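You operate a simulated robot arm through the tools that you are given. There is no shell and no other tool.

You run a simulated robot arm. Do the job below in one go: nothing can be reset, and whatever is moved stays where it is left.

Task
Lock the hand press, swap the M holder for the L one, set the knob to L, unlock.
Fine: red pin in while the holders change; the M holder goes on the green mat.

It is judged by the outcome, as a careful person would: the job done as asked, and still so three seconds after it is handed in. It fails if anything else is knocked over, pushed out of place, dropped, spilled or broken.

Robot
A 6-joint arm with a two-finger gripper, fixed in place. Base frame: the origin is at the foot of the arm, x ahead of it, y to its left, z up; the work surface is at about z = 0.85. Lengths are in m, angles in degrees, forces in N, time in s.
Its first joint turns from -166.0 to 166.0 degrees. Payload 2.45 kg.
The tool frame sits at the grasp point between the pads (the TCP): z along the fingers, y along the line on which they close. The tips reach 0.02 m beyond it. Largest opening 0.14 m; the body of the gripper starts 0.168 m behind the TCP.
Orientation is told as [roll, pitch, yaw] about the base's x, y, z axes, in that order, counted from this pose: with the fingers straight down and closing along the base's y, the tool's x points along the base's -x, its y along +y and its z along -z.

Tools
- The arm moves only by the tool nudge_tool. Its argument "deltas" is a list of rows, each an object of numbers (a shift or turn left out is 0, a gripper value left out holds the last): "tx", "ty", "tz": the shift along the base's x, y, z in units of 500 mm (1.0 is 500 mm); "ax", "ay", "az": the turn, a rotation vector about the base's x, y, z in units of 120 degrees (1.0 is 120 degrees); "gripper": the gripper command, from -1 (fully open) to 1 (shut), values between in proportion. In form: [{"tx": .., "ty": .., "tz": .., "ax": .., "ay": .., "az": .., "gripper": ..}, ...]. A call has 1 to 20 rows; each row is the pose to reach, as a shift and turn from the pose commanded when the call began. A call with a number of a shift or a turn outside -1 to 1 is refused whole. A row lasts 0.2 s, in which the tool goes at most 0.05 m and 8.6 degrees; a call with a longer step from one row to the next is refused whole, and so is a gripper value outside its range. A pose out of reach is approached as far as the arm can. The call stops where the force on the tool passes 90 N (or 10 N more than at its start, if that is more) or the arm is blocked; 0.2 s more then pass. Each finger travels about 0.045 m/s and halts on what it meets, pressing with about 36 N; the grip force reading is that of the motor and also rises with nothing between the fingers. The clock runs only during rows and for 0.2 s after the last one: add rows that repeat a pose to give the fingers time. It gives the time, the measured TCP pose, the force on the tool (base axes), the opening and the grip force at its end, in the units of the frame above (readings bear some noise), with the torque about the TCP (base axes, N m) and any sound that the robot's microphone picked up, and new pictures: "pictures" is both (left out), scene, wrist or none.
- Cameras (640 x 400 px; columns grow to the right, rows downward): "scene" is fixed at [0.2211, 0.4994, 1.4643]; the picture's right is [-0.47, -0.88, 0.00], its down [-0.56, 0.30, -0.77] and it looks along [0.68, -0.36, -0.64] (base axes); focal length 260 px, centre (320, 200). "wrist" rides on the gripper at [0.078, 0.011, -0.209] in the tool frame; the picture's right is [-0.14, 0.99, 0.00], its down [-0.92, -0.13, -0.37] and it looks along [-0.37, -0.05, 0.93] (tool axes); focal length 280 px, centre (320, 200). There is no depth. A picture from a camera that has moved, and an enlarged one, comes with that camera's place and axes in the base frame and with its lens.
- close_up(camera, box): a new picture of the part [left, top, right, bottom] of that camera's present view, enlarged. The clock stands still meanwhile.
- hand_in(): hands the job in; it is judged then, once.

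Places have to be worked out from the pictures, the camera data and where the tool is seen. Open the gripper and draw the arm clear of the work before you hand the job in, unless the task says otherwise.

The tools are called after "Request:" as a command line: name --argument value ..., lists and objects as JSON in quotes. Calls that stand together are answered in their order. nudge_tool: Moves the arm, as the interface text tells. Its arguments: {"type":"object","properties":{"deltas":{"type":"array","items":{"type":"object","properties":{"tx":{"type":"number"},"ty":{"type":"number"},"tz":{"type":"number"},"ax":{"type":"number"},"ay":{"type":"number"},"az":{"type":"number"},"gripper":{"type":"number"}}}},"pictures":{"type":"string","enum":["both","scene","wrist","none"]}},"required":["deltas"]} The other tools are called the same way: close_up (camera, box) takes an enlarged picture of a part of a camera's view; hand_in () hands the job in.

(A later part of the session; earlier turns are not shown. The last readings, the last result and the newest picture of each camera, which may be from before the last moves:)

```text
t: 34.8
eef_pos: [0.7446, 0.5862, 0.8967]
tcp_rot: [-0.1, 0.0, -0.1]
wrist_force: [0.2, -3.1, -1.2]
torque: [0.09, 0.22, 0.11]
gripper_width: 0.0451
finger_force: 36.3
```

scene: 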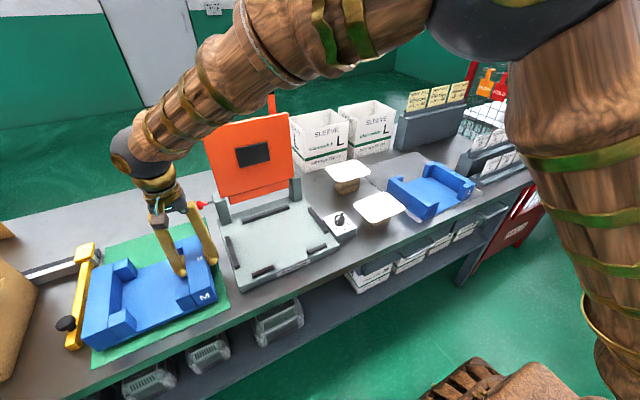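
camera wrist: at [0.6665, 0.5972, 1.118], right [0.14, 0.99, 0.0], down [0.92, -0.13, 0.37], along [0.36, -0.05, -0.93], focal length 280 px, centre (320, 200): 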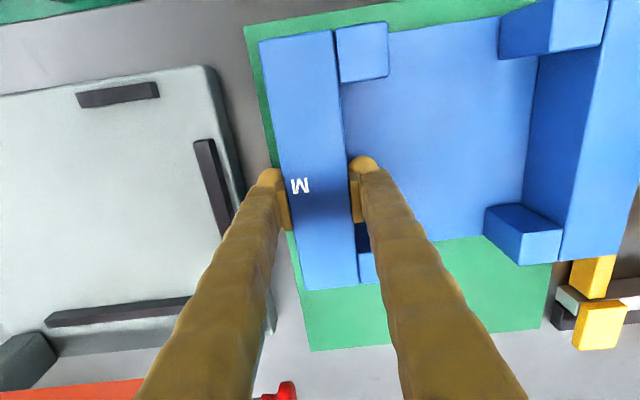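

Contact occurred at TCP z≈0.897, with the load carried by the mat. I'll release and lift away.

Request:
nudge_tool --deltas '[{"tz": -0.002, "gripper": 1}, {"tz": -0.002, "gripper": -0.143}, {"tz": -0.002, "gripper": -0.143}, {"tz": -0.002, "gripper": -0.143}, {"tz": -0.002, "gripper": -0.143}, {"tz": 0.05, "gripper": -0.143}, {"tz": 0.13, "gripper": -0.143}, {"tz": 0.22, "gripper": -0.143}, {"tz": 0.3, "gripper": -0.143}, {"tz": 0.38, "gripper": -0.143}]'

```text
t: 37.0
eef_pos: [0.7444, 0.5867, 1.0857]
tcp_rot: [0.0, -0.1, 0.0]
wrist_force: [-0.5, 0.6, -1.2]
torque: [-0.02, 0.01, 0.01]
gripper_width: 0.08
finger_force: 0.1
camera wrist: at [0.6671, 0.5987, 1.2951], right [0.14, 0.99, 0.0], down [0.92, -0.13, 0.37], along [0.36, -0.05, -0.93], focal length 280 px, centre (320, 200)
```

scene: 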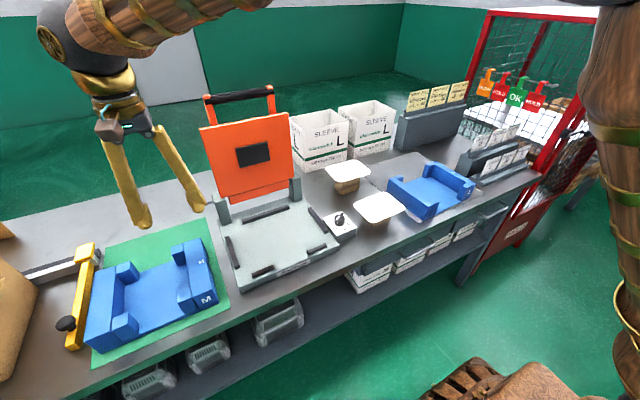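
wrist: 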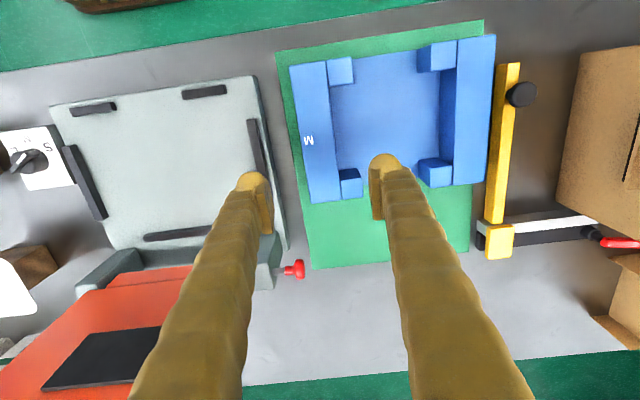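

The M holder sits fully on the mat. Now I'll travel, high, toward the L holder for a look.

Request:
nudge_tool --deltas '[{"tx": -0.02, "ty": -0.04, "tz": 0.04}, {"tx": -0.04, "ty": -0.12, "tz": 0.08}, {"tx": -0.06, "ty": -0.2, "tz": 0.12}, {"tx": -0.08, "ty": -0.28, "tz": 0.13}, {"tx": -0.09, "ty": -0.36, "tz": 0.13}, {"tx": -0.09, "ty": -0.45, "tz": 0.13}, {"tx": -0.09, "ty": -0.54, "tz": 0.13}, {"tx": -0.09, "ty": -0.63, "tz": 0.13}, {"tx": -0.09, "ty": -0.72, "tz": 0.13}, {"tx": -0.09, "ty": -0.8, "tz": 0.13}]' --pictures "none"

Request:
nudge_tool --deltas '[{"ty": -0.08}, {"ty": -0.16}, {"ty": -0.24}, {"ty": -0.32}, {"ty": -0.4}, {"ty": -0.48}, {"ty": -0.56}, {"ty": -0.64}, {"ty": -0.72}, {"ty": -0.8}, {"ty": -0.86}, {"ty": -0.86}]'

Request:
close_up --camera "wrist" --box '[150, 30, 470, 230]'

```text
t: 39.1
eef_pos: [0.6991, 0.1836, 1.1521]
tcp_rot: [0.0, 0.0, 0.1]
wrist_force: [0.3, 0.2, 0.4]
torque: [0.0, -0.01, -0.01]
gripper_width: 0.08
finger_force: 0.0
```

```text
t: 41.8
eef_pos: [0.6989, -0.2444, 1.1525]
tcp_rot: [0.0, 0.0, 0.0]
wrist_force: [0.0, 0.8, 0.5]
torque: [-0.04, -0.02, 0.01]
gripper_width: 0.0805
finger_force: 0.0
camera wrist: at [0.6221, -0.2332, 1.3605], right [0.14, 0.99, 0.0], down [0.92, -0.13, 0.37], along [0.36, -0.05, -0.93], focal length 280 px, centre (320, 200)
```

scene: 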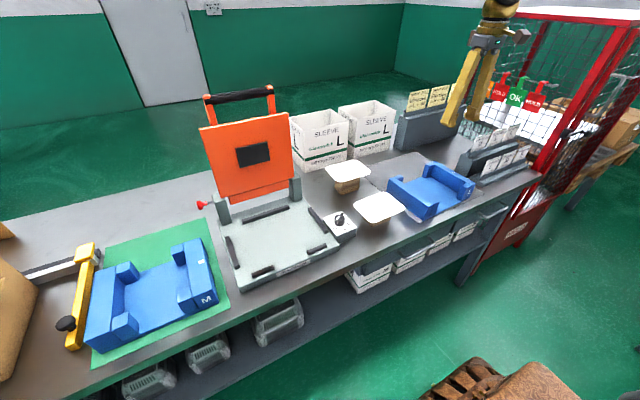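
wrist: 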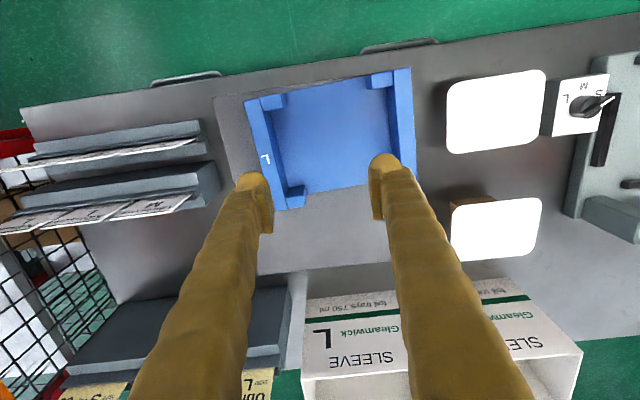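

```text
2.00 times, centred on (310, 130) of wrist
camera zoom: at [0.6221, -0.2332, 1.3605], right [0.14, 0.99, 0.0], down [0.92, -0.13, 0.37], along [0.36, -0.05, -0.93], focal length 561 px, centre (340, 340)
```

zoom: 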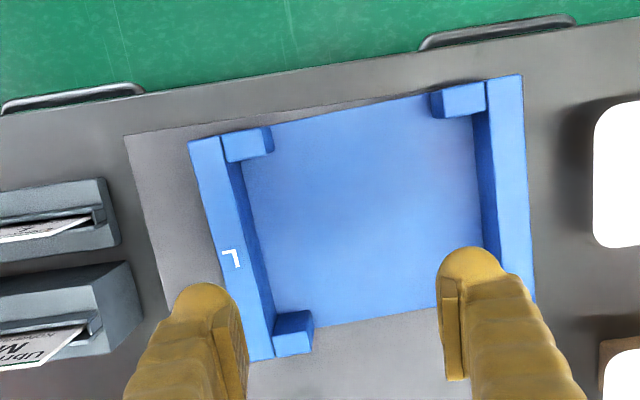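

The L holder is at about (0.712, -0.220) with a yaw of +2.8° and a wall about 25 mm thick; its -y wall has 8 cm of free space beside it. I'll align with that wall and descend part way.

Request:
nudge_tool --deltas '[{"tx": 0.02, "ty": -0.06, "tz": -0.02, "az": 0.01}, {"tx": 0.04, "ty": -0.12, "tz": -0.06, "az": 0.02}, {"tx": 0.057, "ty": -0.174, "tz": -0.13, "az": 0.0233}, {"tx": 0.057, "ty": -0.174, "tz": -0.2, "az": 0.0233}, {"tx": 0.057, "ty": -0.174, "tz": -0.28, "az": 0.0233}, {"tx": 0.057, "ty": -0.174, "tz": -0.35, "az": 0.0233}, {"tx": 0.057, "ty": -0.174, "tz": -0.39, "az": 0.0233}, {"tx": 0.057, "ty": -0.174, "tz": -0.39, "az": 0.0233}]'

Request:
close_up --camera "wrist" --box '[180, 0, 500, 250]'

```text
t: 43.5
eef_pos: [0.7299, -0.3306, 0.9569]
tcp_rot: [0.0, 0.0, 2.8]
wrist_force: [-0.2, -1.5, 0.0]
torque: [0.01, -0.03, 0.04]
gripper_width: 0.08
finger_force: 0.1
camera wrist: at [0.6511, -0.3222, 1.1662], right [0.09, 1.0, 0.0], down [0.93, -0.08, 0.37], along [0.37, -0.03, -0.93], focal length 280 px, centre (320, 200)
```

scene: 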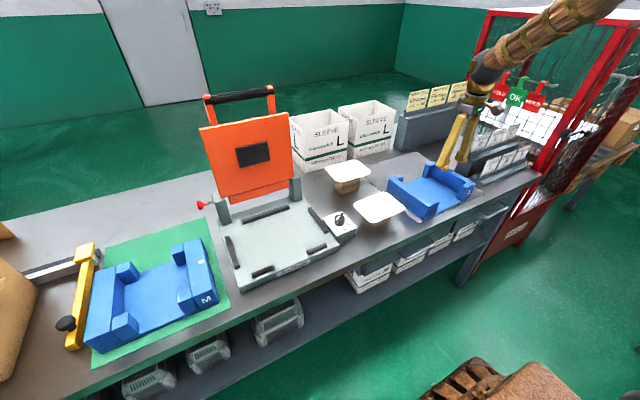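
wrist: 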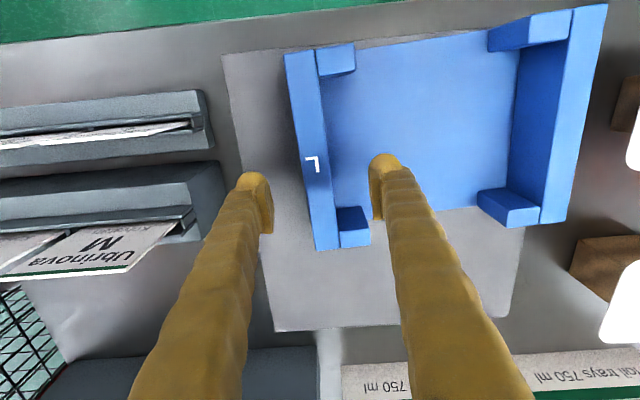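

```text
1.60 times, centred on (340, 125) of wrist
camera zoom: at [0.6511, -0.3222, 1.1662], right [0.09, 1.0, 0.0], down [0.93, -0.08, 0.37], along [0.37, -0.03, -0.93], focal length 449 px, centre (288, 320)
```

zoom: 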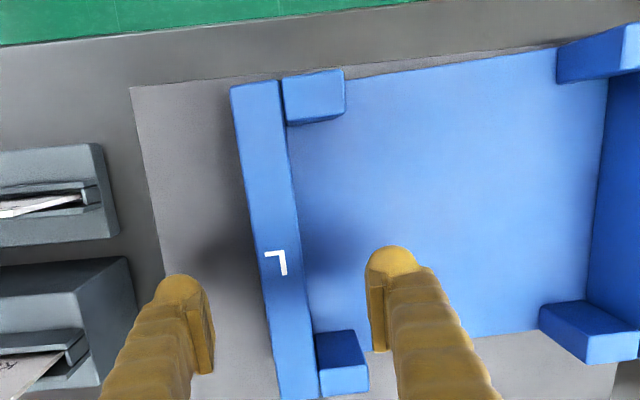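

The alignment is good. I'll descend to z≈0.897 and close on the L holder's wall.

Request:
nudge_tool --deltas '[{"ty": -0.0036, "tz": -0.04}, {"ty": -0.0036, "tz": -0.08}, {"ty": -0.0036, "tz": -0.11}, {"ty": -0.0036, "tz": -0.119}, {"ty": -0.0036, "tz": -0.119, "gripper": 1}, {"ty": -0.0036, "tz": -0.119, "gripper": 1}, {"ty": -0.0036, "tz": -0.119, "gripper": 1}, {"ty": -0.0036, "tz": -0.119, "gripper": 1}, {"ty": -0.0036, "tz": -0.119, "gripper": 1}, {"ty": -0.0036, "tz": -0.119, "gripper": 1}]'

```text
t: 45.8
eef_pos: [0.729, -0.3322, 0.8979]
tcp_rot: [-0.1, 0.0, 2.8]
wrist_force: [-0.1, -1.8, 0.8]
torque: [-0.06, 0.03, 0.09]
gripper_width: 0.0248
finger_force: 35.8
camera wrist: at [0.6499, -0.3245, 1.1074], right [0.09, 1.0, 0.0], down [0.93, -0.08, 0.37], along [0.37, -0.03, -0.93], focal length 280 px, centre (320, 200)
```

scene: 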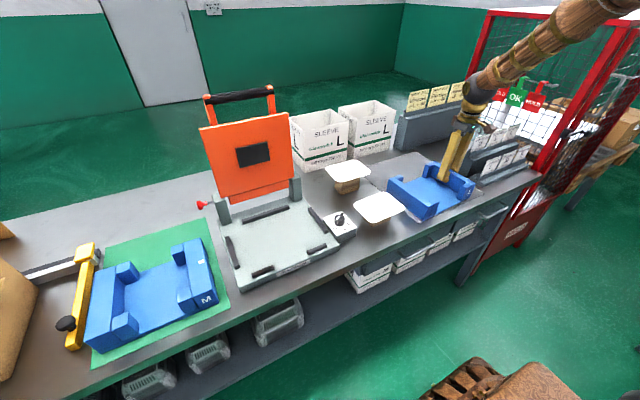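
wrist: 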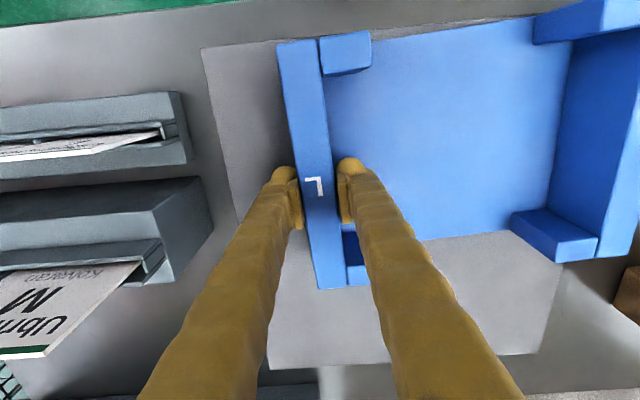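

The L wall is gripped at 24.8 mm. I'll lift gently, then straight up.

Request:
nudge_tool --deltas '[{"tz": 0.01}, {"tz": 0.025}, {"tz": 0.05}, {"tz": 0.09}, {"tz": 0.14}, {"tz": 0.2}, {"tz": 0.26}, {"tz": 0.31}, {"tz": 0.33}, {"tz": 0.33}]'

```text
t: 48.0
eef_pos: [0.7257, -0.3329, 1.0633]
tcp_rot: [0.0, 0.0, 2.6]
wrist_force: [0.1, 0.2, -3.9]
torque: [-0.38, -0.07, 0.03]
gripper_width: 0.025
finger_force: 36.0
camera wrist: at [0.6482, -0.3257, 1.2718], right [0.09, 1.0, 0.0], down [0.93, -0.08, 0.37], along [0.37, -0.03, -0.93], focal length 280 px, centre (320, 200)
```

scene: 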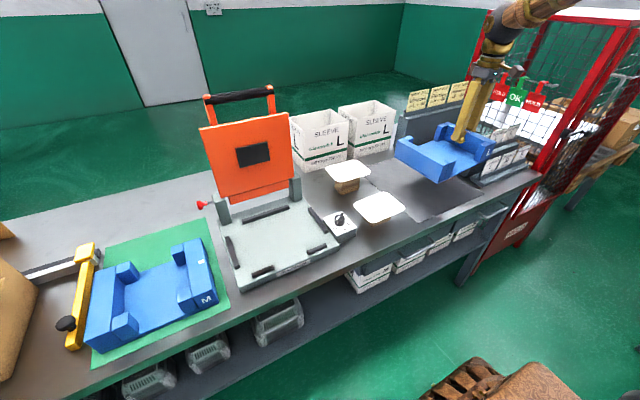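
wrist: 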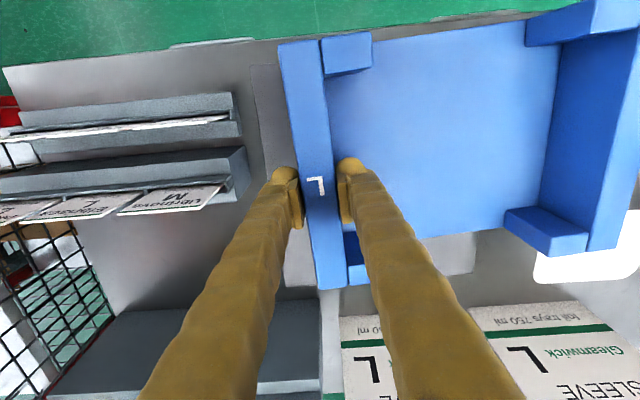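

The L holder hangs level at about 0.4 kg. I'll carry it toward the press, above the trays and knob.

Request:
nudge_tool --deltas '[{"ty": 0.02}, {"ty": 0.06}, {"ty": 0.12}, {"ty": 0.19}, {"ty": 0.26}, {"ty": 0.33}, {"ty": 0.4}, {"ty": 0.47}, {"ty": 0.54, "az": -0.005}, {"ty": 0.61, "tx": 0.01, "az": -0.01}, {"ty": 0.68, "tx": 0.02, "az": -0.015}, {"ty": 0.75, "tx": 0.03, "az": -0.02}, {"ty": 0.82, "tx": 0.04, "az": -0.0233}, {"ty": 0.89, "tx": 0.05, "az": -0.0233}, {"ty": 0.95, "tx": 0.06, "az": -0.0233}, {"ty": 0.99, "tx": 0.07, "az": -0.0233}, {"ty": 1.0, "tx": 0.0768, "az": -0.0233}, {"ty": 1.0, "tx": 0.0768, "az": -0.0233}]'

```text
t: 51.8
eef_pos: [0.7678, 0.1657, 1.06]
tcp_rot: [-0.1, -0.1, -0.1]
wrist_force: [-0.4, -0.2, -2.2]
torque: [-0.39, -0.05, -0.02]
gripper_width: 0.0249
finger_force: 36.5
camera wrist: at [0.6897, 0.1776, 1.2701], right [0.14, 0.99, 0.0], down [0.92, -0.13, 0.37], along [0.36, -0.05, -0.93], focal length 280 px, centre (320, 200)
```

scene: 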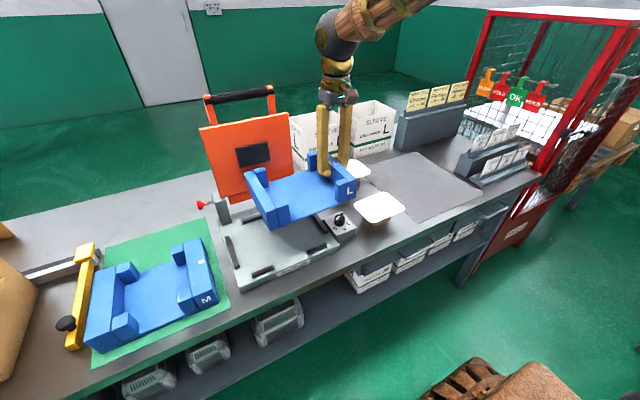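
wrist: 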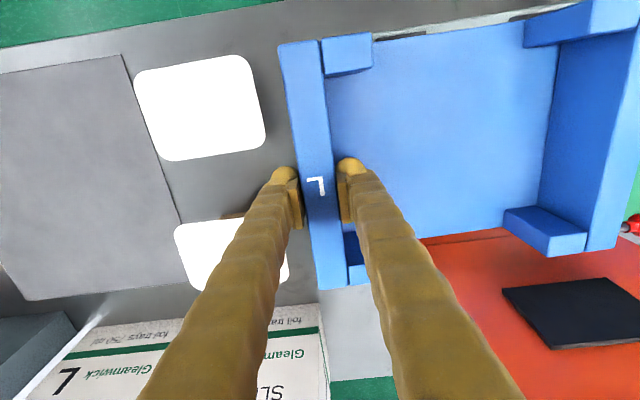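

Alignment is holding. I'll move over the seat and lower to just above the guides.

Request:
nudge_tool --deltas '[{"ty": 0.06}, {"ty": 0.12}, {"ty": 0.155}, {"ty": 0.1652}, {"ty": 0.1652, "tz": -0.05}, {"ty": 0.1652, "tz": -0.1}, {"ty": 0.1652, "tz": -0.15}, {"ty": 0.1652, "tz": -0.19}, {"ty": 0.1652, "tz": -0.2066}, {"ty": 0.1652, "tz": -0.2066}, {"ty": 0.1652, "tz": -0.2066}]'

Request:
close_up --camera "scene" --box '[200, 170, 370, 300]'

Request:
close_up --camera "wrist" --box '[220, 0, 640, 300]'

```text
t: 54.1
eef_pos: [0.7659, 0.2496, 0.96]
tcp_rot: [-0.1, 0.0, -0.1]
wrist_force: [-0.5, 0.6, -3.1]
torque: [-0.4, -0.08, 0.01]
gripper_width: 0.0252
finger_force: 35.7
camera wrist: at [0.6885, 0.2607, 1.1679], right [0.14, 0.99, 0.0], down [0.92, -0.13, 0.37], along [0.36, -0.05, -0.93], focal length 280 px, centre (320, 200)
```

scene: 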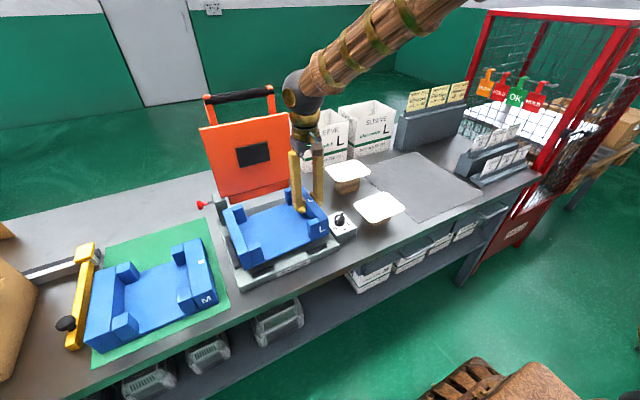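
wrist: 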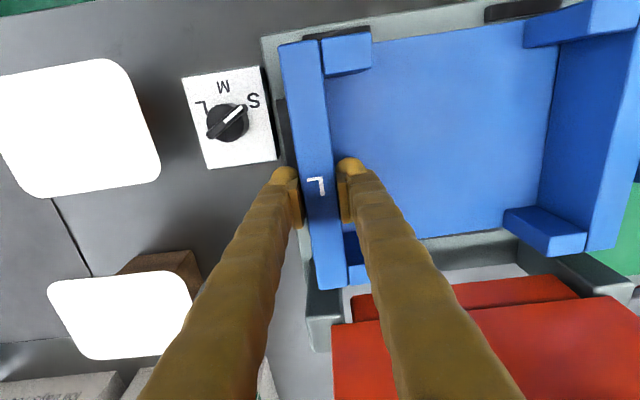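

```text
3.08 times, centred on (285, 235) of scene
camera zoom: at [0.2211, 0.4994, 1.4643], right [-0.47, -0.88, 0.0], down [-0.56, 0.3, -0.77], along [0.68, -0.36, -0.64], focal length 801 px, centre (428, 92)
```

zoom: 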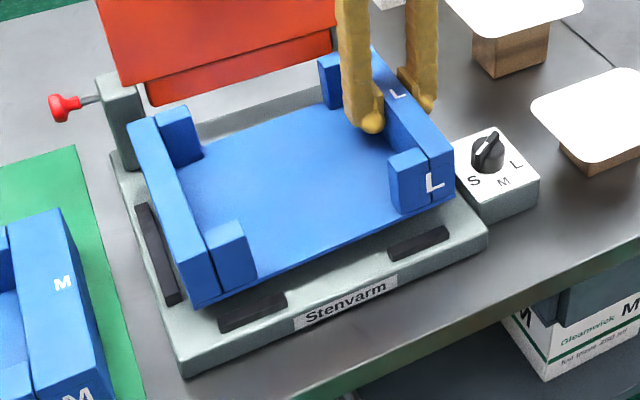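

```text
1.33 times, centred on (430, 150) of wrist
camera zoom: at [0.6885, 0.2607, 1.1679], right [0.14, 0.99, 0.0], down [0.92, -0.13, 0.37], along [0.36, -0.05, -0.93], focal length 374 px, centre (173, 267)
```

zoom: 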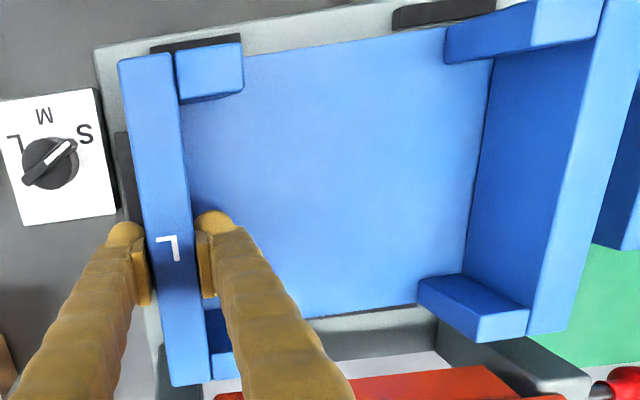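

The holder hovers over its seat, aligned like M was. I'll lower in steps with force checks.

Request:
nudge_tool --deltas '[{"tz": -0.015}, {"tz": -0.03}, {"tz": -0.042}, {"tz": -0.042}]' --pictures "none"

Request:
nudge_tool --deltas '[{"tz": -0.005}, {"tz": -0.01}, {"tz": -0.01}]' --pictures "wrist"

```text
t: 55.1
eef_pos: [0.7664, 0.2484, 0.9373]
tcp_rot: [0.1, 0.1, -0.1]
wrist_force: [0.4, -0.5, -2.3]
torque: [-0.21, -0.01, -0.06]
gripper_width: 0.0252
finger_force: 35.9
```

```text
t: 56.0
eef_pos: [0.7649, 0.2494, 0.9323]
tcp_rot: [0.0, -0.1, 0.0]
wrist_force: [-0.5, -1.0, -1.3]
torque: [-0.01, -0.14, -0.08]
gripper_width: 0.025
finger_force: 36.1
camera wrist: at [0.6881, 0.2605, 1.1416], right [0.14, 0.99, 0.0], down [0.92, -0.13, 0.37], along [0.36, -0.05, -0.93], focal length 280 px, centre (320, 200)
```

wrist: 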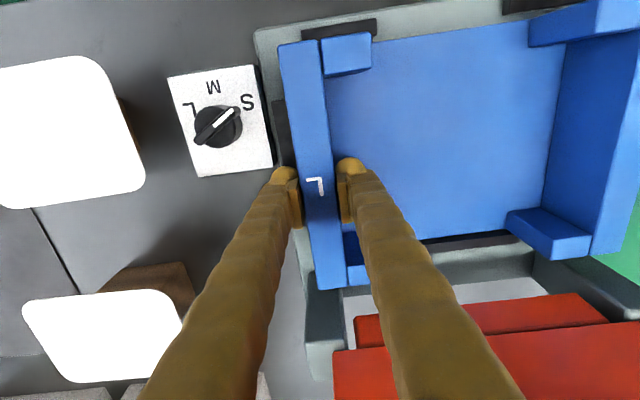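

The torque has dropped to zero at z≈0.932, so the +y side is already resting on something, likely the +y guide. I'll look closely.

Request:
close_up --camera "scene" --box '[205, 190, 285, 290]'

Request:
close_up --camera "scene" --box '[250, 200, 350, 280]'

Request:
close_up --camera "wrist" --box '[240, 0, 440, 130]'

Request:
close_up --camera "wrist" --box '[400, 180, 640, 340]'

```text
4.00 times, centred on (245, 240) of scene
camera zoom: at [0.2211, 0.4994, 1.4643], right [-0.47, -0.88, 0.0], down [-0.56, 0.3, -0.77], along [0.68, -0.36, -0.64], focal length 1041 px, centre (620, 40)
```

zoom: 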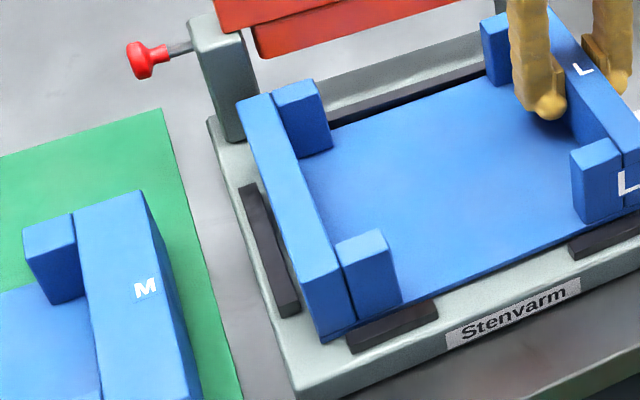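

```text
5.00 times, centred on (300, 240) of scene
camera zoom: at [0.2211, 0.4994, 1.4643], right [-0.47, -0.88, 0.0], down [-0.56, 0.3, -0.77], along [0.68, -0.36, -0.64], focal length 1302 px, centre (420, 0)
```

zoom: 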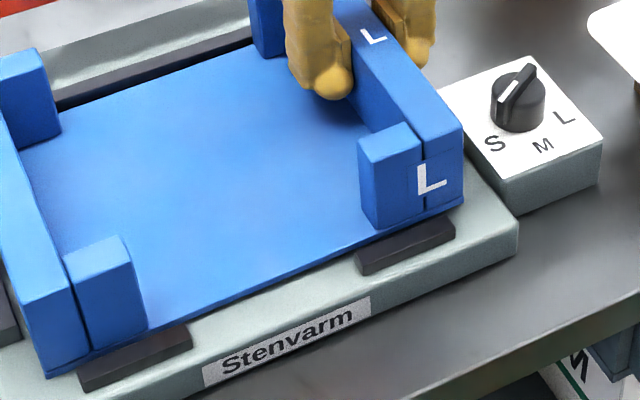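

```text
3.08 times, centred on (340, 65) of wrist
camera zoom: at [0.6881, 0.2605, 1.1416], right [0.14, 0.99, 0.0], down [0.92, -0.13, 0.37], along [0.36, -0.05, -0.93], focal length 863 px, centre (258, 615)
```

zoom: 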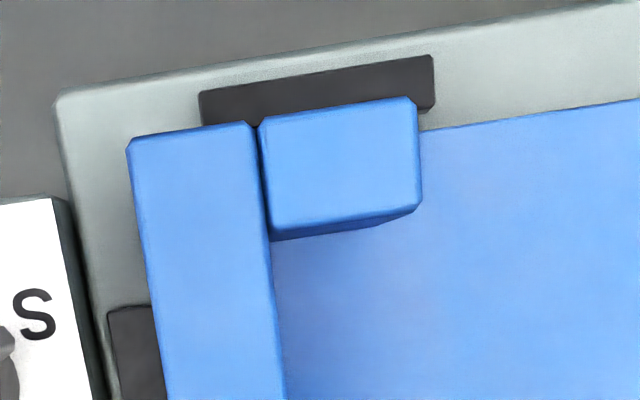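

```text
2.50 times, centred on (520, 260) of wrist
camera zoom: at [0.6881, 0.2605, 1.1416], right [0.14, 0.99, 0.0], down [0.92, -0.13, 0.37], along [0.36, -0.05, -0.93], focal length 701 px, centre (-180, 50)
```

zoom: 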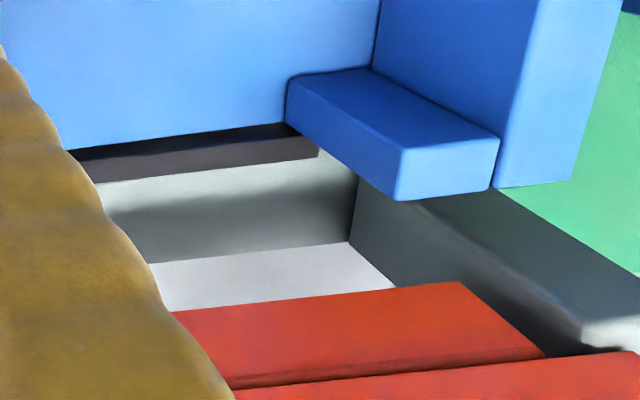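

Working the corners out, the +y end sags by about 6 mm and is touching the plate inside the pocket. All edges lie within the guides, with roughly 5–6 mm of slack per side. So I'll keep lowering in small steps until the gripped side seats.

Request:
nudge_tool --deltas '[{"tz": -0.004}, {"tz": -0.007}, {"tz": -0.007}]' --pictures "none"

Request:
nudge_tool --deltas '[{"tz": -0.004}, {"tz": -0.005}, {"tz": -0.005}]' --pictures "scene"

Request:
close_up --camera "scene" --box '[205, 180, 365, 290]'

```text
t: 56.8
eef_pos: [0.7655, 0.2486, 0.9282]
tcp_rot: [0.1, -0.1, 0.0]
wrist_force: [0.1, -0.5, -0.9]
torque: [0.0, -0.03, -0.07]
gripper_width: 0.0251
finger_force: 36.1
```

```text
t: 57.5
eef_pos: [0.7653, 0.2494, 0.926]
tcp_rot: [0.1, 0.0, -0.1]
wrist_force: [0.6, -1.2, -0.5]
torque: [-0.02, -0.02, -0.02]
gripper_width: 0.0249
finger_force: 36.2
```

scene: 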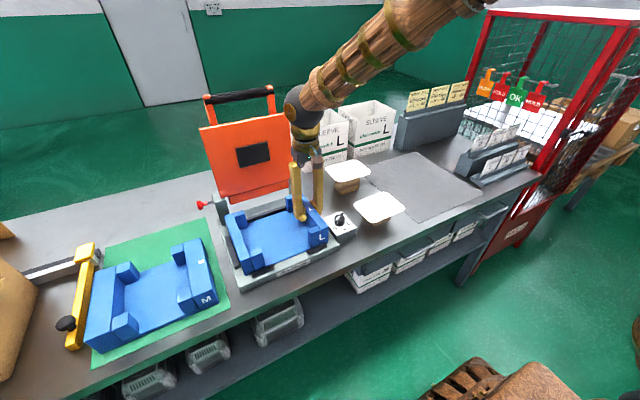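

```text
3.64 times, centred on (285, 235) of scene
camera zoom: at [0.2211, 0.4994, 1.4643], right [-0.47, -0.88, 0.0], down [-0.56, 0.3, -0.77], along [0.68, -0.36, -0.64], focal length 947 px, centre (447, 73)
```

zoom: 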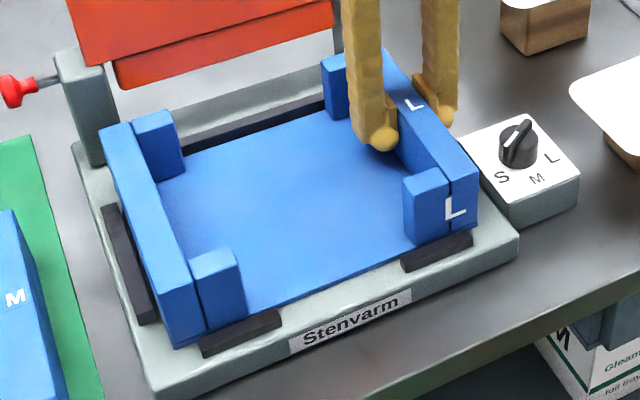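

It now looks seated like M was, with almost no load on the tool. I'll go one more millimetre down, then open and lift clear.

Request:
nudge_tool --deltas '[{"tz": -0.003}, {"tz": -0.003}, {"tz": -0.003, "gripper": 0.3}, {"tz": -0.003, "gripper": 0.3}, {"tz": -0.003, "gripper": 0.3}, {"tz": -0.003, "gripper": 0.3}]' --pictures "wrist"

Request:
nudge_tool --deltas '[{"tz": 0.03}, {"tz": 0.1}, {"tz": 0.18}, {"tz": 0.26}, {"tz": 0.34}, {"tz": 0.4}]'

Request:
close_up --camera "wrist" --box '[220, 0, 540, 240]'

Request:
close_up --camera "scene" --box '[205, 180, 365, 290]'

```text
t: 59.0
eef_pos: [0.766, 0.2497, 0.9252]
tcp_rot: [0.0, -0.1, 0.1]
wrist_force: [0.3, -0.1, -0.1]
torque: [0.04, -0.03, 0.02]
gripper_width: 0.049
finger_force: 0.0
camera wrist: at [0.6878, 0.2608, 1.1344], right [0.14, 0.99, 0.0], down [0.92, -0.13, 0.37], along [0.36, -0.05, -0.93], focal length 280 px, centre (320, 200)
```

wrist: 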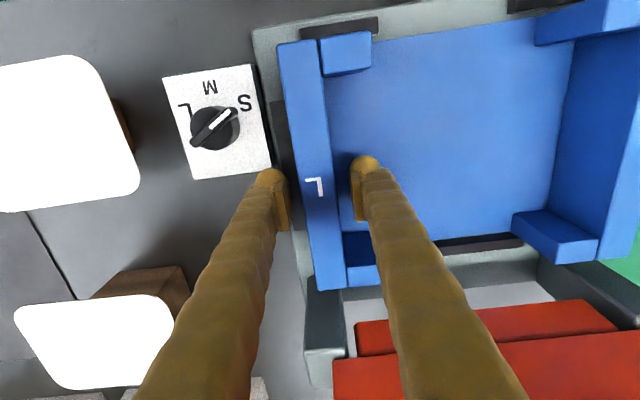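

```text
t: 60.4
eef_pos: [0.7659, 0.2502, 1.1272]
tcp_rot: [0.0, -0.1, -0.1]
wrist_force: [-0.2, -0.5, -0.1]
torque: [-0.01, 0.01, 0.03]
gripper_width: 0.0491
finger_force: 0.0
camera wrist: at [0.6882, 0.2612, 1.336], right [0.14, 0.99, 0.0], down [0.92, -0.13, 0.37], along [0.36, -0.05, -0.93], focal length 280 px, centre (320, 200)
```

scene: 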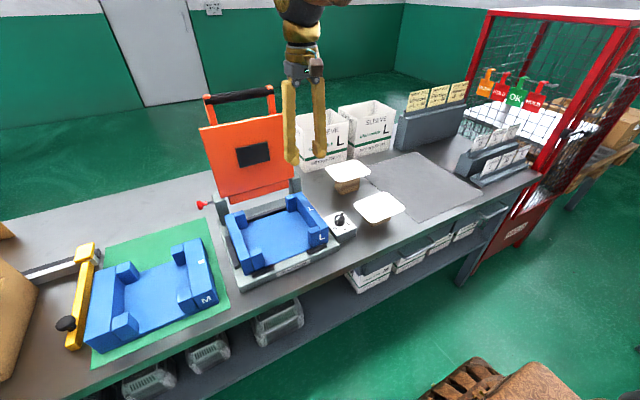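
wrist: 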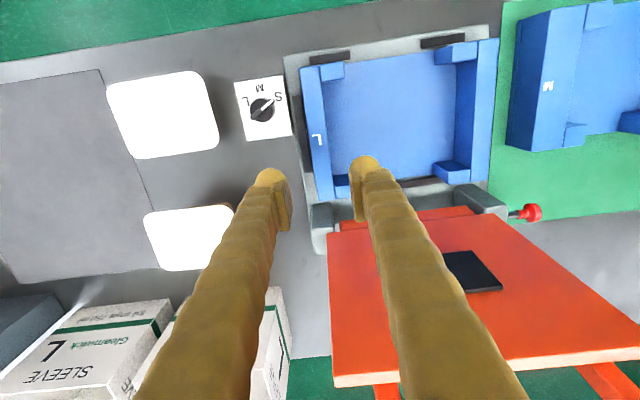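

```text
1.67 times, centred on (380, 120) of wrist
camera zoom: at [0.6882, 0.2612, 1.336], right [0.14, 0.99, 0.0], down [0.92, -0.13, 0.37], along [0.36, -0.05, -0.93], focal length 467 px, centre (220, 333)
```

zoom: 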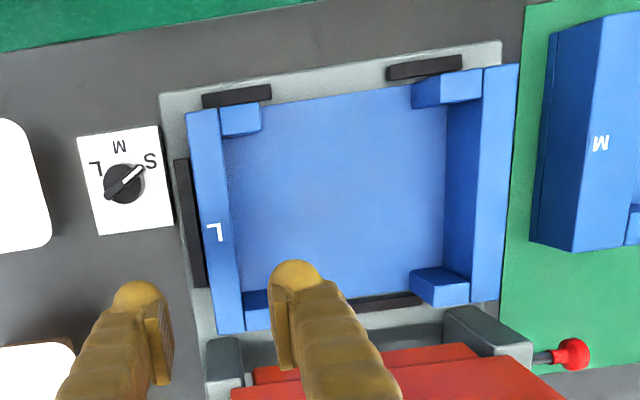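

```text
3.64 times, centred on (285, 235) of scene
camera zoom: at [0.2211, 0.4994, 1.4643], right [-0.47, -0.88, 0.0], down [-0.56, 0.3, -0.77], along [0.68, -0.36, -0.64], focal length 947 px, centre (447, 73)
```

zoom: 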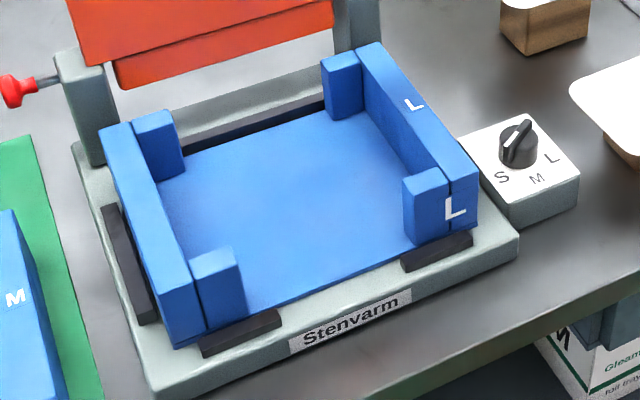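

The L holder is seated level between the guides. Next is the knob at about (0.7075, 0.172), pointing at S roughly 60° from M, with L at -60°. I'll yaw the tool to -60° so the fingers close across the knob ridge, and hover for a closer look.

Request:
nudge_tool --deltas '[{"tx": -0.015, "ty": -0.02, "tz": 0, "az": -0.0625, "gripper": 0.143}, {"tx": -0.03, "ty": -0.04, "tz": 0, "az": -0.125, "gripper": 0.143}, {"tx": -0.045, "ty": -0.06, "tz": 0, "az": -0.1875, "gripper": 0.143}, {"tx": -0.06, "ty": -0.08, "tz": -0.02, "az": -0.25, "gripper": 0.143}, {"tx": -0.075, "ty": -0.1, "tz": -0.05, "az": -0.3125, "gripper": 0.143}, {"tx": -0.09, "ty": -0.12, "tz": -0.08, "az": -0.375, "gripper": 0.143}, {"tx": -0.105, "ty": -0.14, "tz": -0.12, "az": -0.4375, "gripper": 0.143}, {"tx": -0.117, "ty": -0.156, "tz": -0.154, "az": -0.5, "gripper": 0.143}, {"tx": -0.117, "ty": -0.156, "tz": -0.154, "az": -0.5, "gripper": 0.143}]'

Request:
close_up --camera "wrist" --box '[240, 80, 400, 240]'

Request:
close_up --camera "scene" --box '[310, 190, 370, 245]'

```text
t: 62.4
eef_pos: [0.7079, 0.1716, 1.048]
tcp_rot: [0.0, 0.1, -60.2]
wrist_force: [0.6, -0.4, -0.3]
torque: [-0.01, 0.01, -0.01]
gripper_width: 0.0598
finger_force: 0.0
camera wrist: at [0.6784, 0.2462, 1.257], right [0.93, 0.37, 0.0], down [0.35, -0.86, 0.37], along [0.14, -0.34, -0.93], focal length 280 px, centre (320, 200)
```

scene: 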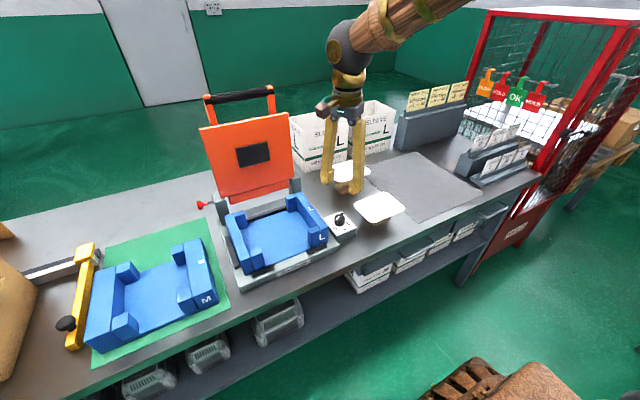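
wrist: 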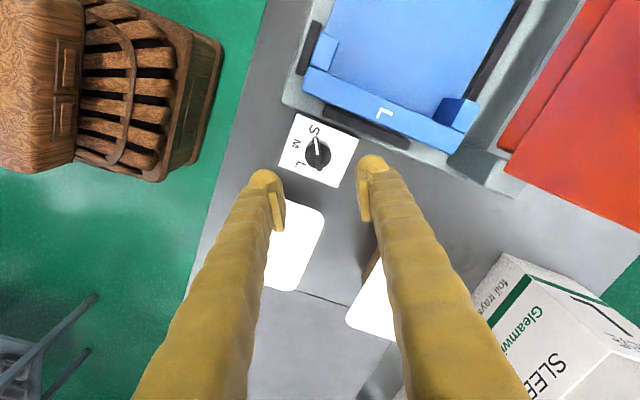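

```text
2.50 times, centred on (320, 160) of wrist
camera zoom: at [0.6784, 0.2462, 1.257], right [0.93, 0.37, 0.0], down [0.35, -0.86, 0.37], along [0.14, -0.34, -0.93], focal length 701 px, centre (320, 300)
```

zoom: 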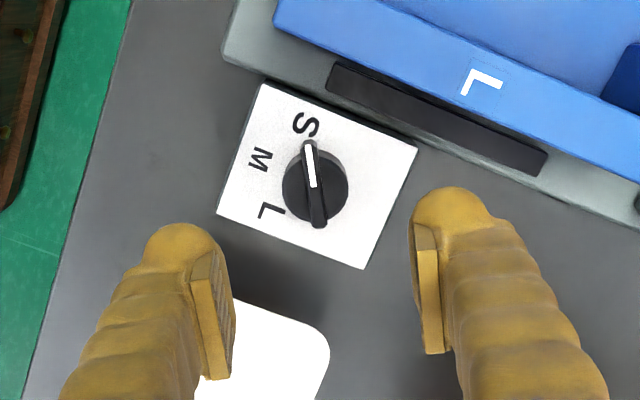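

```text
7.27 times, centred on (340, 218) of scene
camera zoom: at [0.2211, 0.4994, 1.4643], right [-0.47, -0.88, 0.0], down [-0.56, 0.3, -0.77], along [0.68, -0.36, -0.64], focal length 1893 px, centre (174, 73)
```

zoom: 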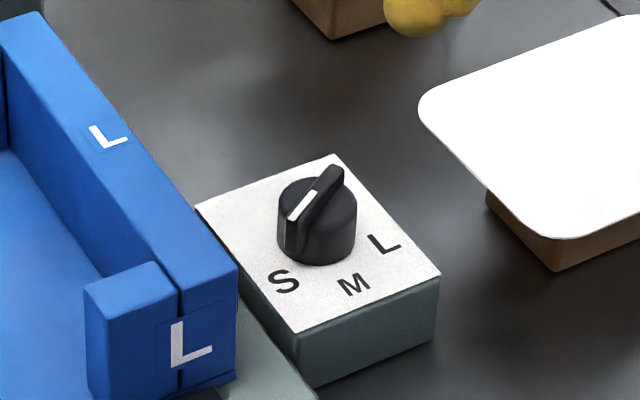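

The knob center is about (0.7045, 0.173) with its ridge top at z≈0.9155. The ridge lies at 120°, matching the tool yaw, and S, M and L sit at 120°, 180° and 240°, so it needs a +120° turn. I'll descend so the tips reach the ridge, then close.

Request:
nudge_tool --deltas '[{"tx": -0.005, "ty": 0.003, "tz": -0.06}, {"tx": -0.005, "ty": 0.003, "tz": -0.12}, {"tx": -0.005, "ty": 0.003, "tz": -0.18}, {"tx": -0.005, "ty": 0.003, "tz": -0.22}, {"tx": -0.005, "ty": 0.003, "tz": -0.24}, {"tx": -0.005, "ty": 0.003, "tz": -0.24}]'

Request:
close_up --camera "wrist" --box '[240, 80, 400, 240]'

Request:
close_up --camera "scene" --box '[310, 185, 370, 240]'

```text
t: 63.8
eef_pos: [0.7059, 0.1733, 0.9278]
tcp_rot: [0.0, 0.0, -60.1]
wrist_force: [0.3, 0.2, 0.1]
torque: [0.02, 0.03, 0.01]
gripper_width: 0.0598
finger_force: 0.1
camera wrist: at [0.677, 0.2463, 1.1378], right [0.93, 0.38, 0.0], down [0.35, -0.86, 0.37], along [0.14, -0.34, -0.93], focal length 280 px, centre (320, 200)
```

scene: 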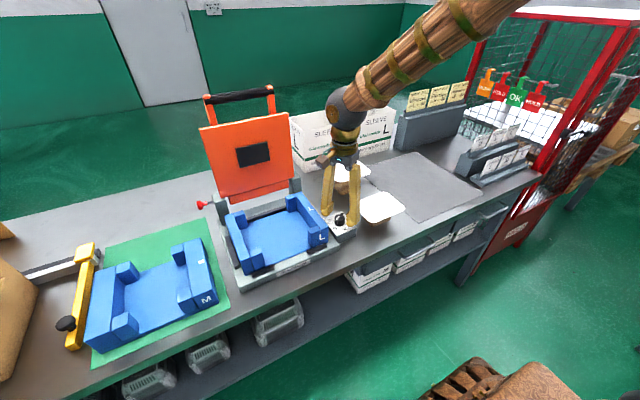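
wrist: 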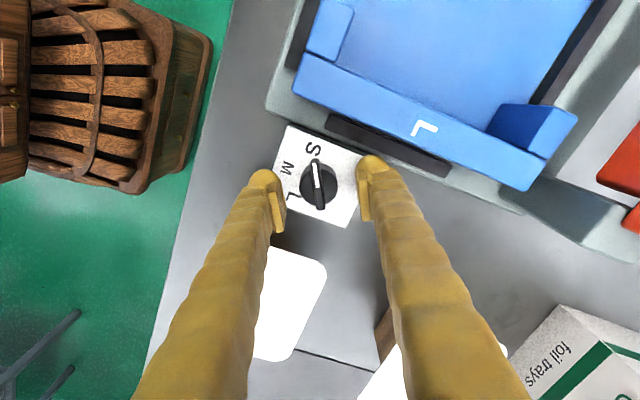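

```text
2.50 times, centred on (320, 160) of wrist
camera zoom: at [0.677, 0.2463, 1.1378], right [0.93, 0.38, 0.0], down [0.35, -0.86, 0.37], along [0.14, -0.34, -0.93], focal length 701 px, centre (320, 300)
```

zoom: 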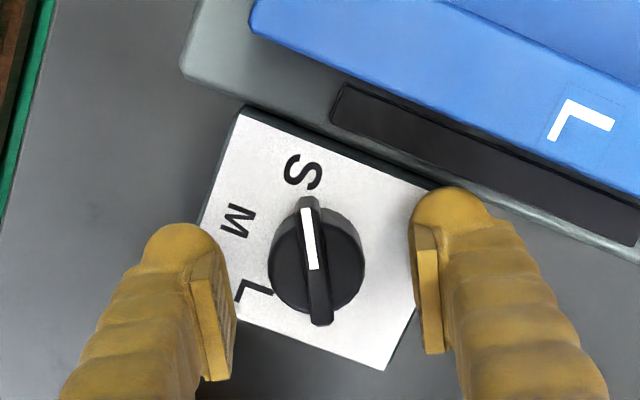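

```text
7.27 times, centred on (340, 212) of scene
camera zoom: at [0.2211, 0.4994, 1.4643], right [-0.47, -0.88, 0.0], down [-0.56, 0.3, -0.77], along [0.68, -0.36, -0.64], focal length 1893 px, centre (174, 109)
```

zoom: 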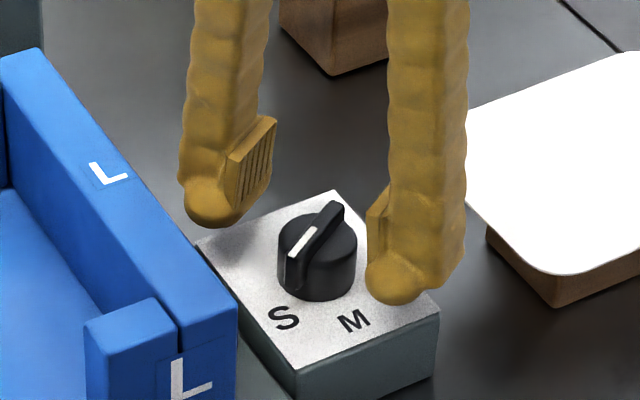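

The fingers straddle the knob symmetrically. The pads' usable height is short, so I'll go a bit lower, with tips about 4 mm above the box, and close on the knob body.

Request:
nudge_tool --deltas '[{"tz": -0.016}, {"tz": -0.032}, {"tz": -0.032, "gripper": 1}, {"tz": -0.032, "gripper": 1}, {"tz": -0.032, "gripper": 1}, {"tz": -0.032, "gripper": 1}, {"tz": -0.032, "gripper": 1}]'

Request:
close_up --camera "wrist" --box '[240, 80, 400, 240]'

Request:
close_up --camera "scene" --box '[310, 185, 370, 240]'

```text
t: 65.3
eef_pos: [0.7044, 0.1726, 0.9122]
tcp_rot: [-0.1, 0.0, -60.1]
wrist_force: [-25.9, -17.0, -0.1]
torque: [-0.21, 0.26, 0.0]
gripper_width: 0.0321
finger_force: 45.1
camera wrist: at [0.6762, 0.2463, 1.1211], right [0.93, 0.38, 0.0], down [0.35, -0.86, 0.37], along [0.14, -0.34, -0.93], focal length 280 px, centre (320, 200)
```

scene: 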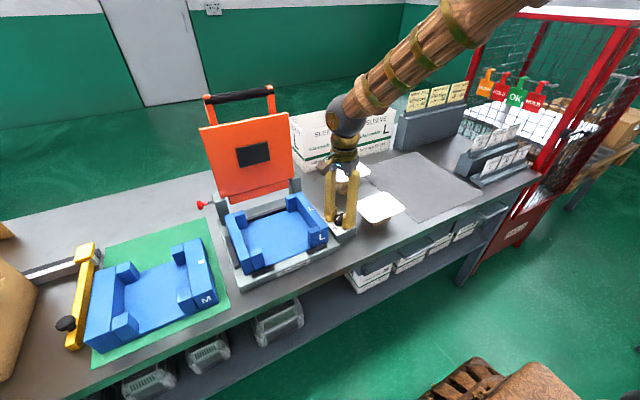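
wrist: 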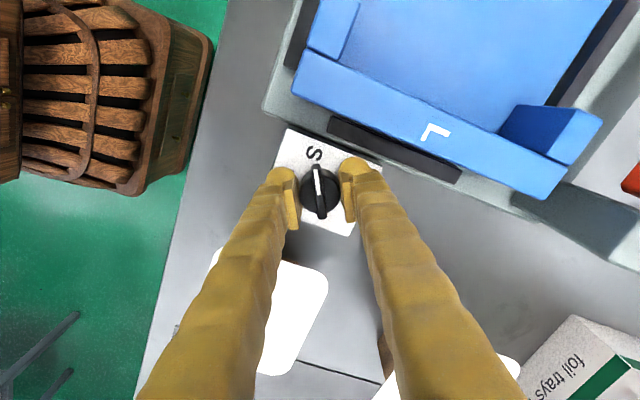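

```text
2.50 times, centred on (320, 160) of wrist
camera zoom: at [0.6762, 0.2463, 1.1211], right [0.93, 0.38, 0.0], down [0.35, -0.86, 0.37], along [0.14, -0.34, -0.93], focal length 701 px, centre (320, 300)
```

zoom: 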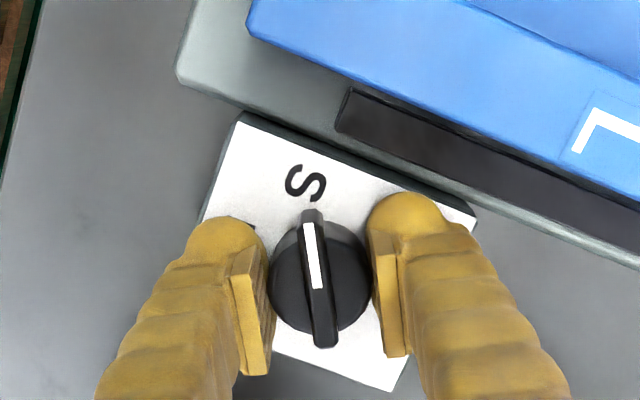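

```text
7.27 times, centred on (340, 212) of scene
camera zoom: at [0.2211, 0.4994, 1.4643], right [-0.47, -0.88, 0.0], down [-0.56, 0.3, -0.77], along [0.68, -0.36, -0.64], focal length 1893 px, centre (174, 109)
```

zoom: 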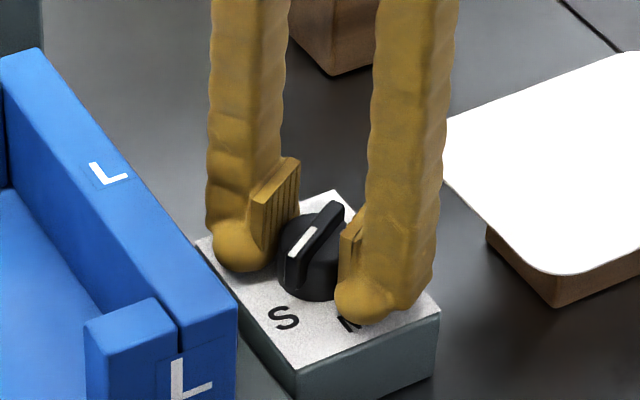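

The knob body is gripped at 32 mm, but a 31 N side force shows the tool is about 1–2 mm off along its closing axis. I'll shift to relieve that before turning.

Request:
nudge_tool --deltas '[{"tx": -0.0012, "ty": -0.0007}, {"tx": -0.0024, "ty": -0.0014}, {"tx": -0.0024, "ty": -0.0014}]' --pictures "none"

```text
t: 66.2
eef_pos: [0.7053, 0.1714, 0.9122]
tcp_rot: [0.0, -0.1, -60.0]
wrist_force: [-0.1, -1.3, -32.6]
torque: [-0.02, -0.04, 0.01]
gripper_width: 0.032
finger_force: 44.8
```

The side force is gone, but there is now a vertical pull of about 33 N. I'll ease down slightly to relax it before rotating.

Request:
nudge_tool --deltas '[{"tz": -0.001}, {"tz": -0.0016}, {"tz": -0.0016}]' --pictures "none"

```text
t: 67.0
eef_pos: [0.7045, 0.1724, 0.9134]
tcp_rot: [0.0, 0.1, -60.1]
wrist_force: [6.8, 6.7, -23.7]
torque: [0.08, -0.01, 0.01]
gripper_width: 0.032
finger_force: 44.7
```

The pull is easing. I'll start the turn with 30° and check that the knob follows.

Request:
nudge_tool --deltas '[{"tz": -0.001, "az": 0.04}, {"tz": -0.001, "az": 0.08}, {"tz": -0.001, "az": 0.12}, {"tz": -0.001, "az": 0.17}, {"tz": -0.001, "az": 0.21}, {"tz": -0.001, "az": 0.25}, {"tz": -0.001, "az": 0.25}]' --pictures "wrist"

Request:
close_up --camera "wrist" --box '[240, 80, 400, 240]'

Request:
close_up --camera "scene" --box '[310, 185, 370, 240]'

```text
t: 68.5
eef_pos: [0.7045, 0.1717, 0.9127]
tcp_rot: [0.1, 0.0, -30.0]
wrist_force: [19.6, -9.5, 26.1]
torque: [-0.16, -0.23, -0.03]
gripper_width: 0.0319
finger_force: 44.5
camera wrist: at [0.6425, 0.2214, 1.1212], right [0.61, 0.79, 0.0], down [0.73, -0.57, 0.37], along [0.29, -0.23, -0.93], focal length 280 px, centre (320, 200)
```

wrist: 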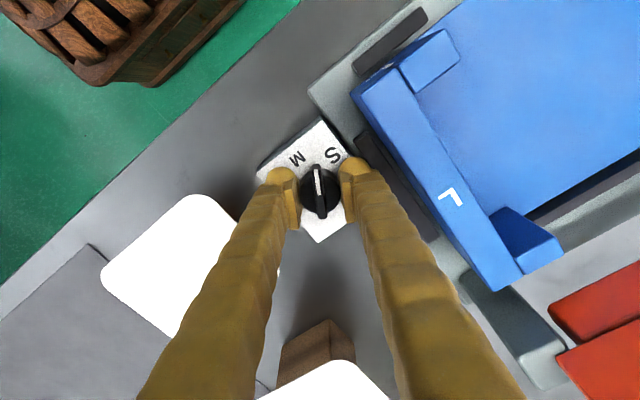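

```text
2.50 times, centred on (320, 160) of wrist
camera zoom: at [0.6425, 0.2214, 1.1212], right [0.61, 0.79, 0.0], down [0.73, -0.57, 0.37], along [0.29, -0.23, -0.93], focal length 701 px, centre (320, 300)
```

zoom: 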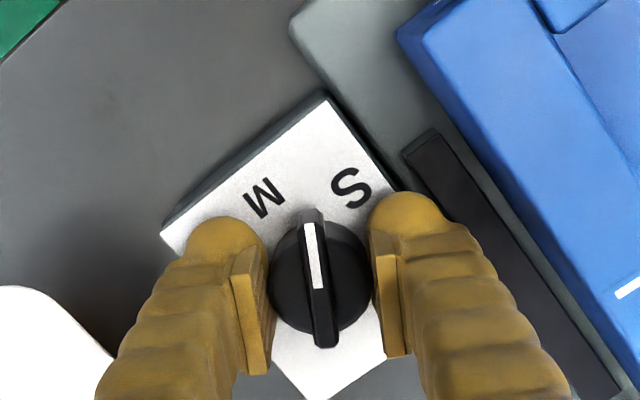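

```text
7.27 times, centred on (340, 212) of scene
camera zoom: at [0.2211, 0.4994, 1.4643], right [-0.47, -0.88, 0.0], down [-0.56, 0.3, -0.77], along [0.68, -0.36, -0.64], focal length 1893 px, centre (174, 109)
```

zoom: 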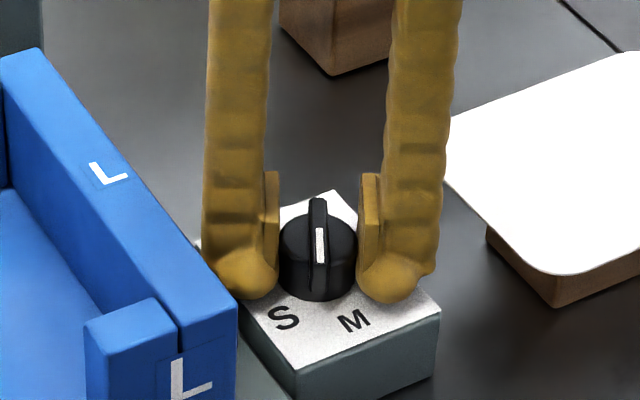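

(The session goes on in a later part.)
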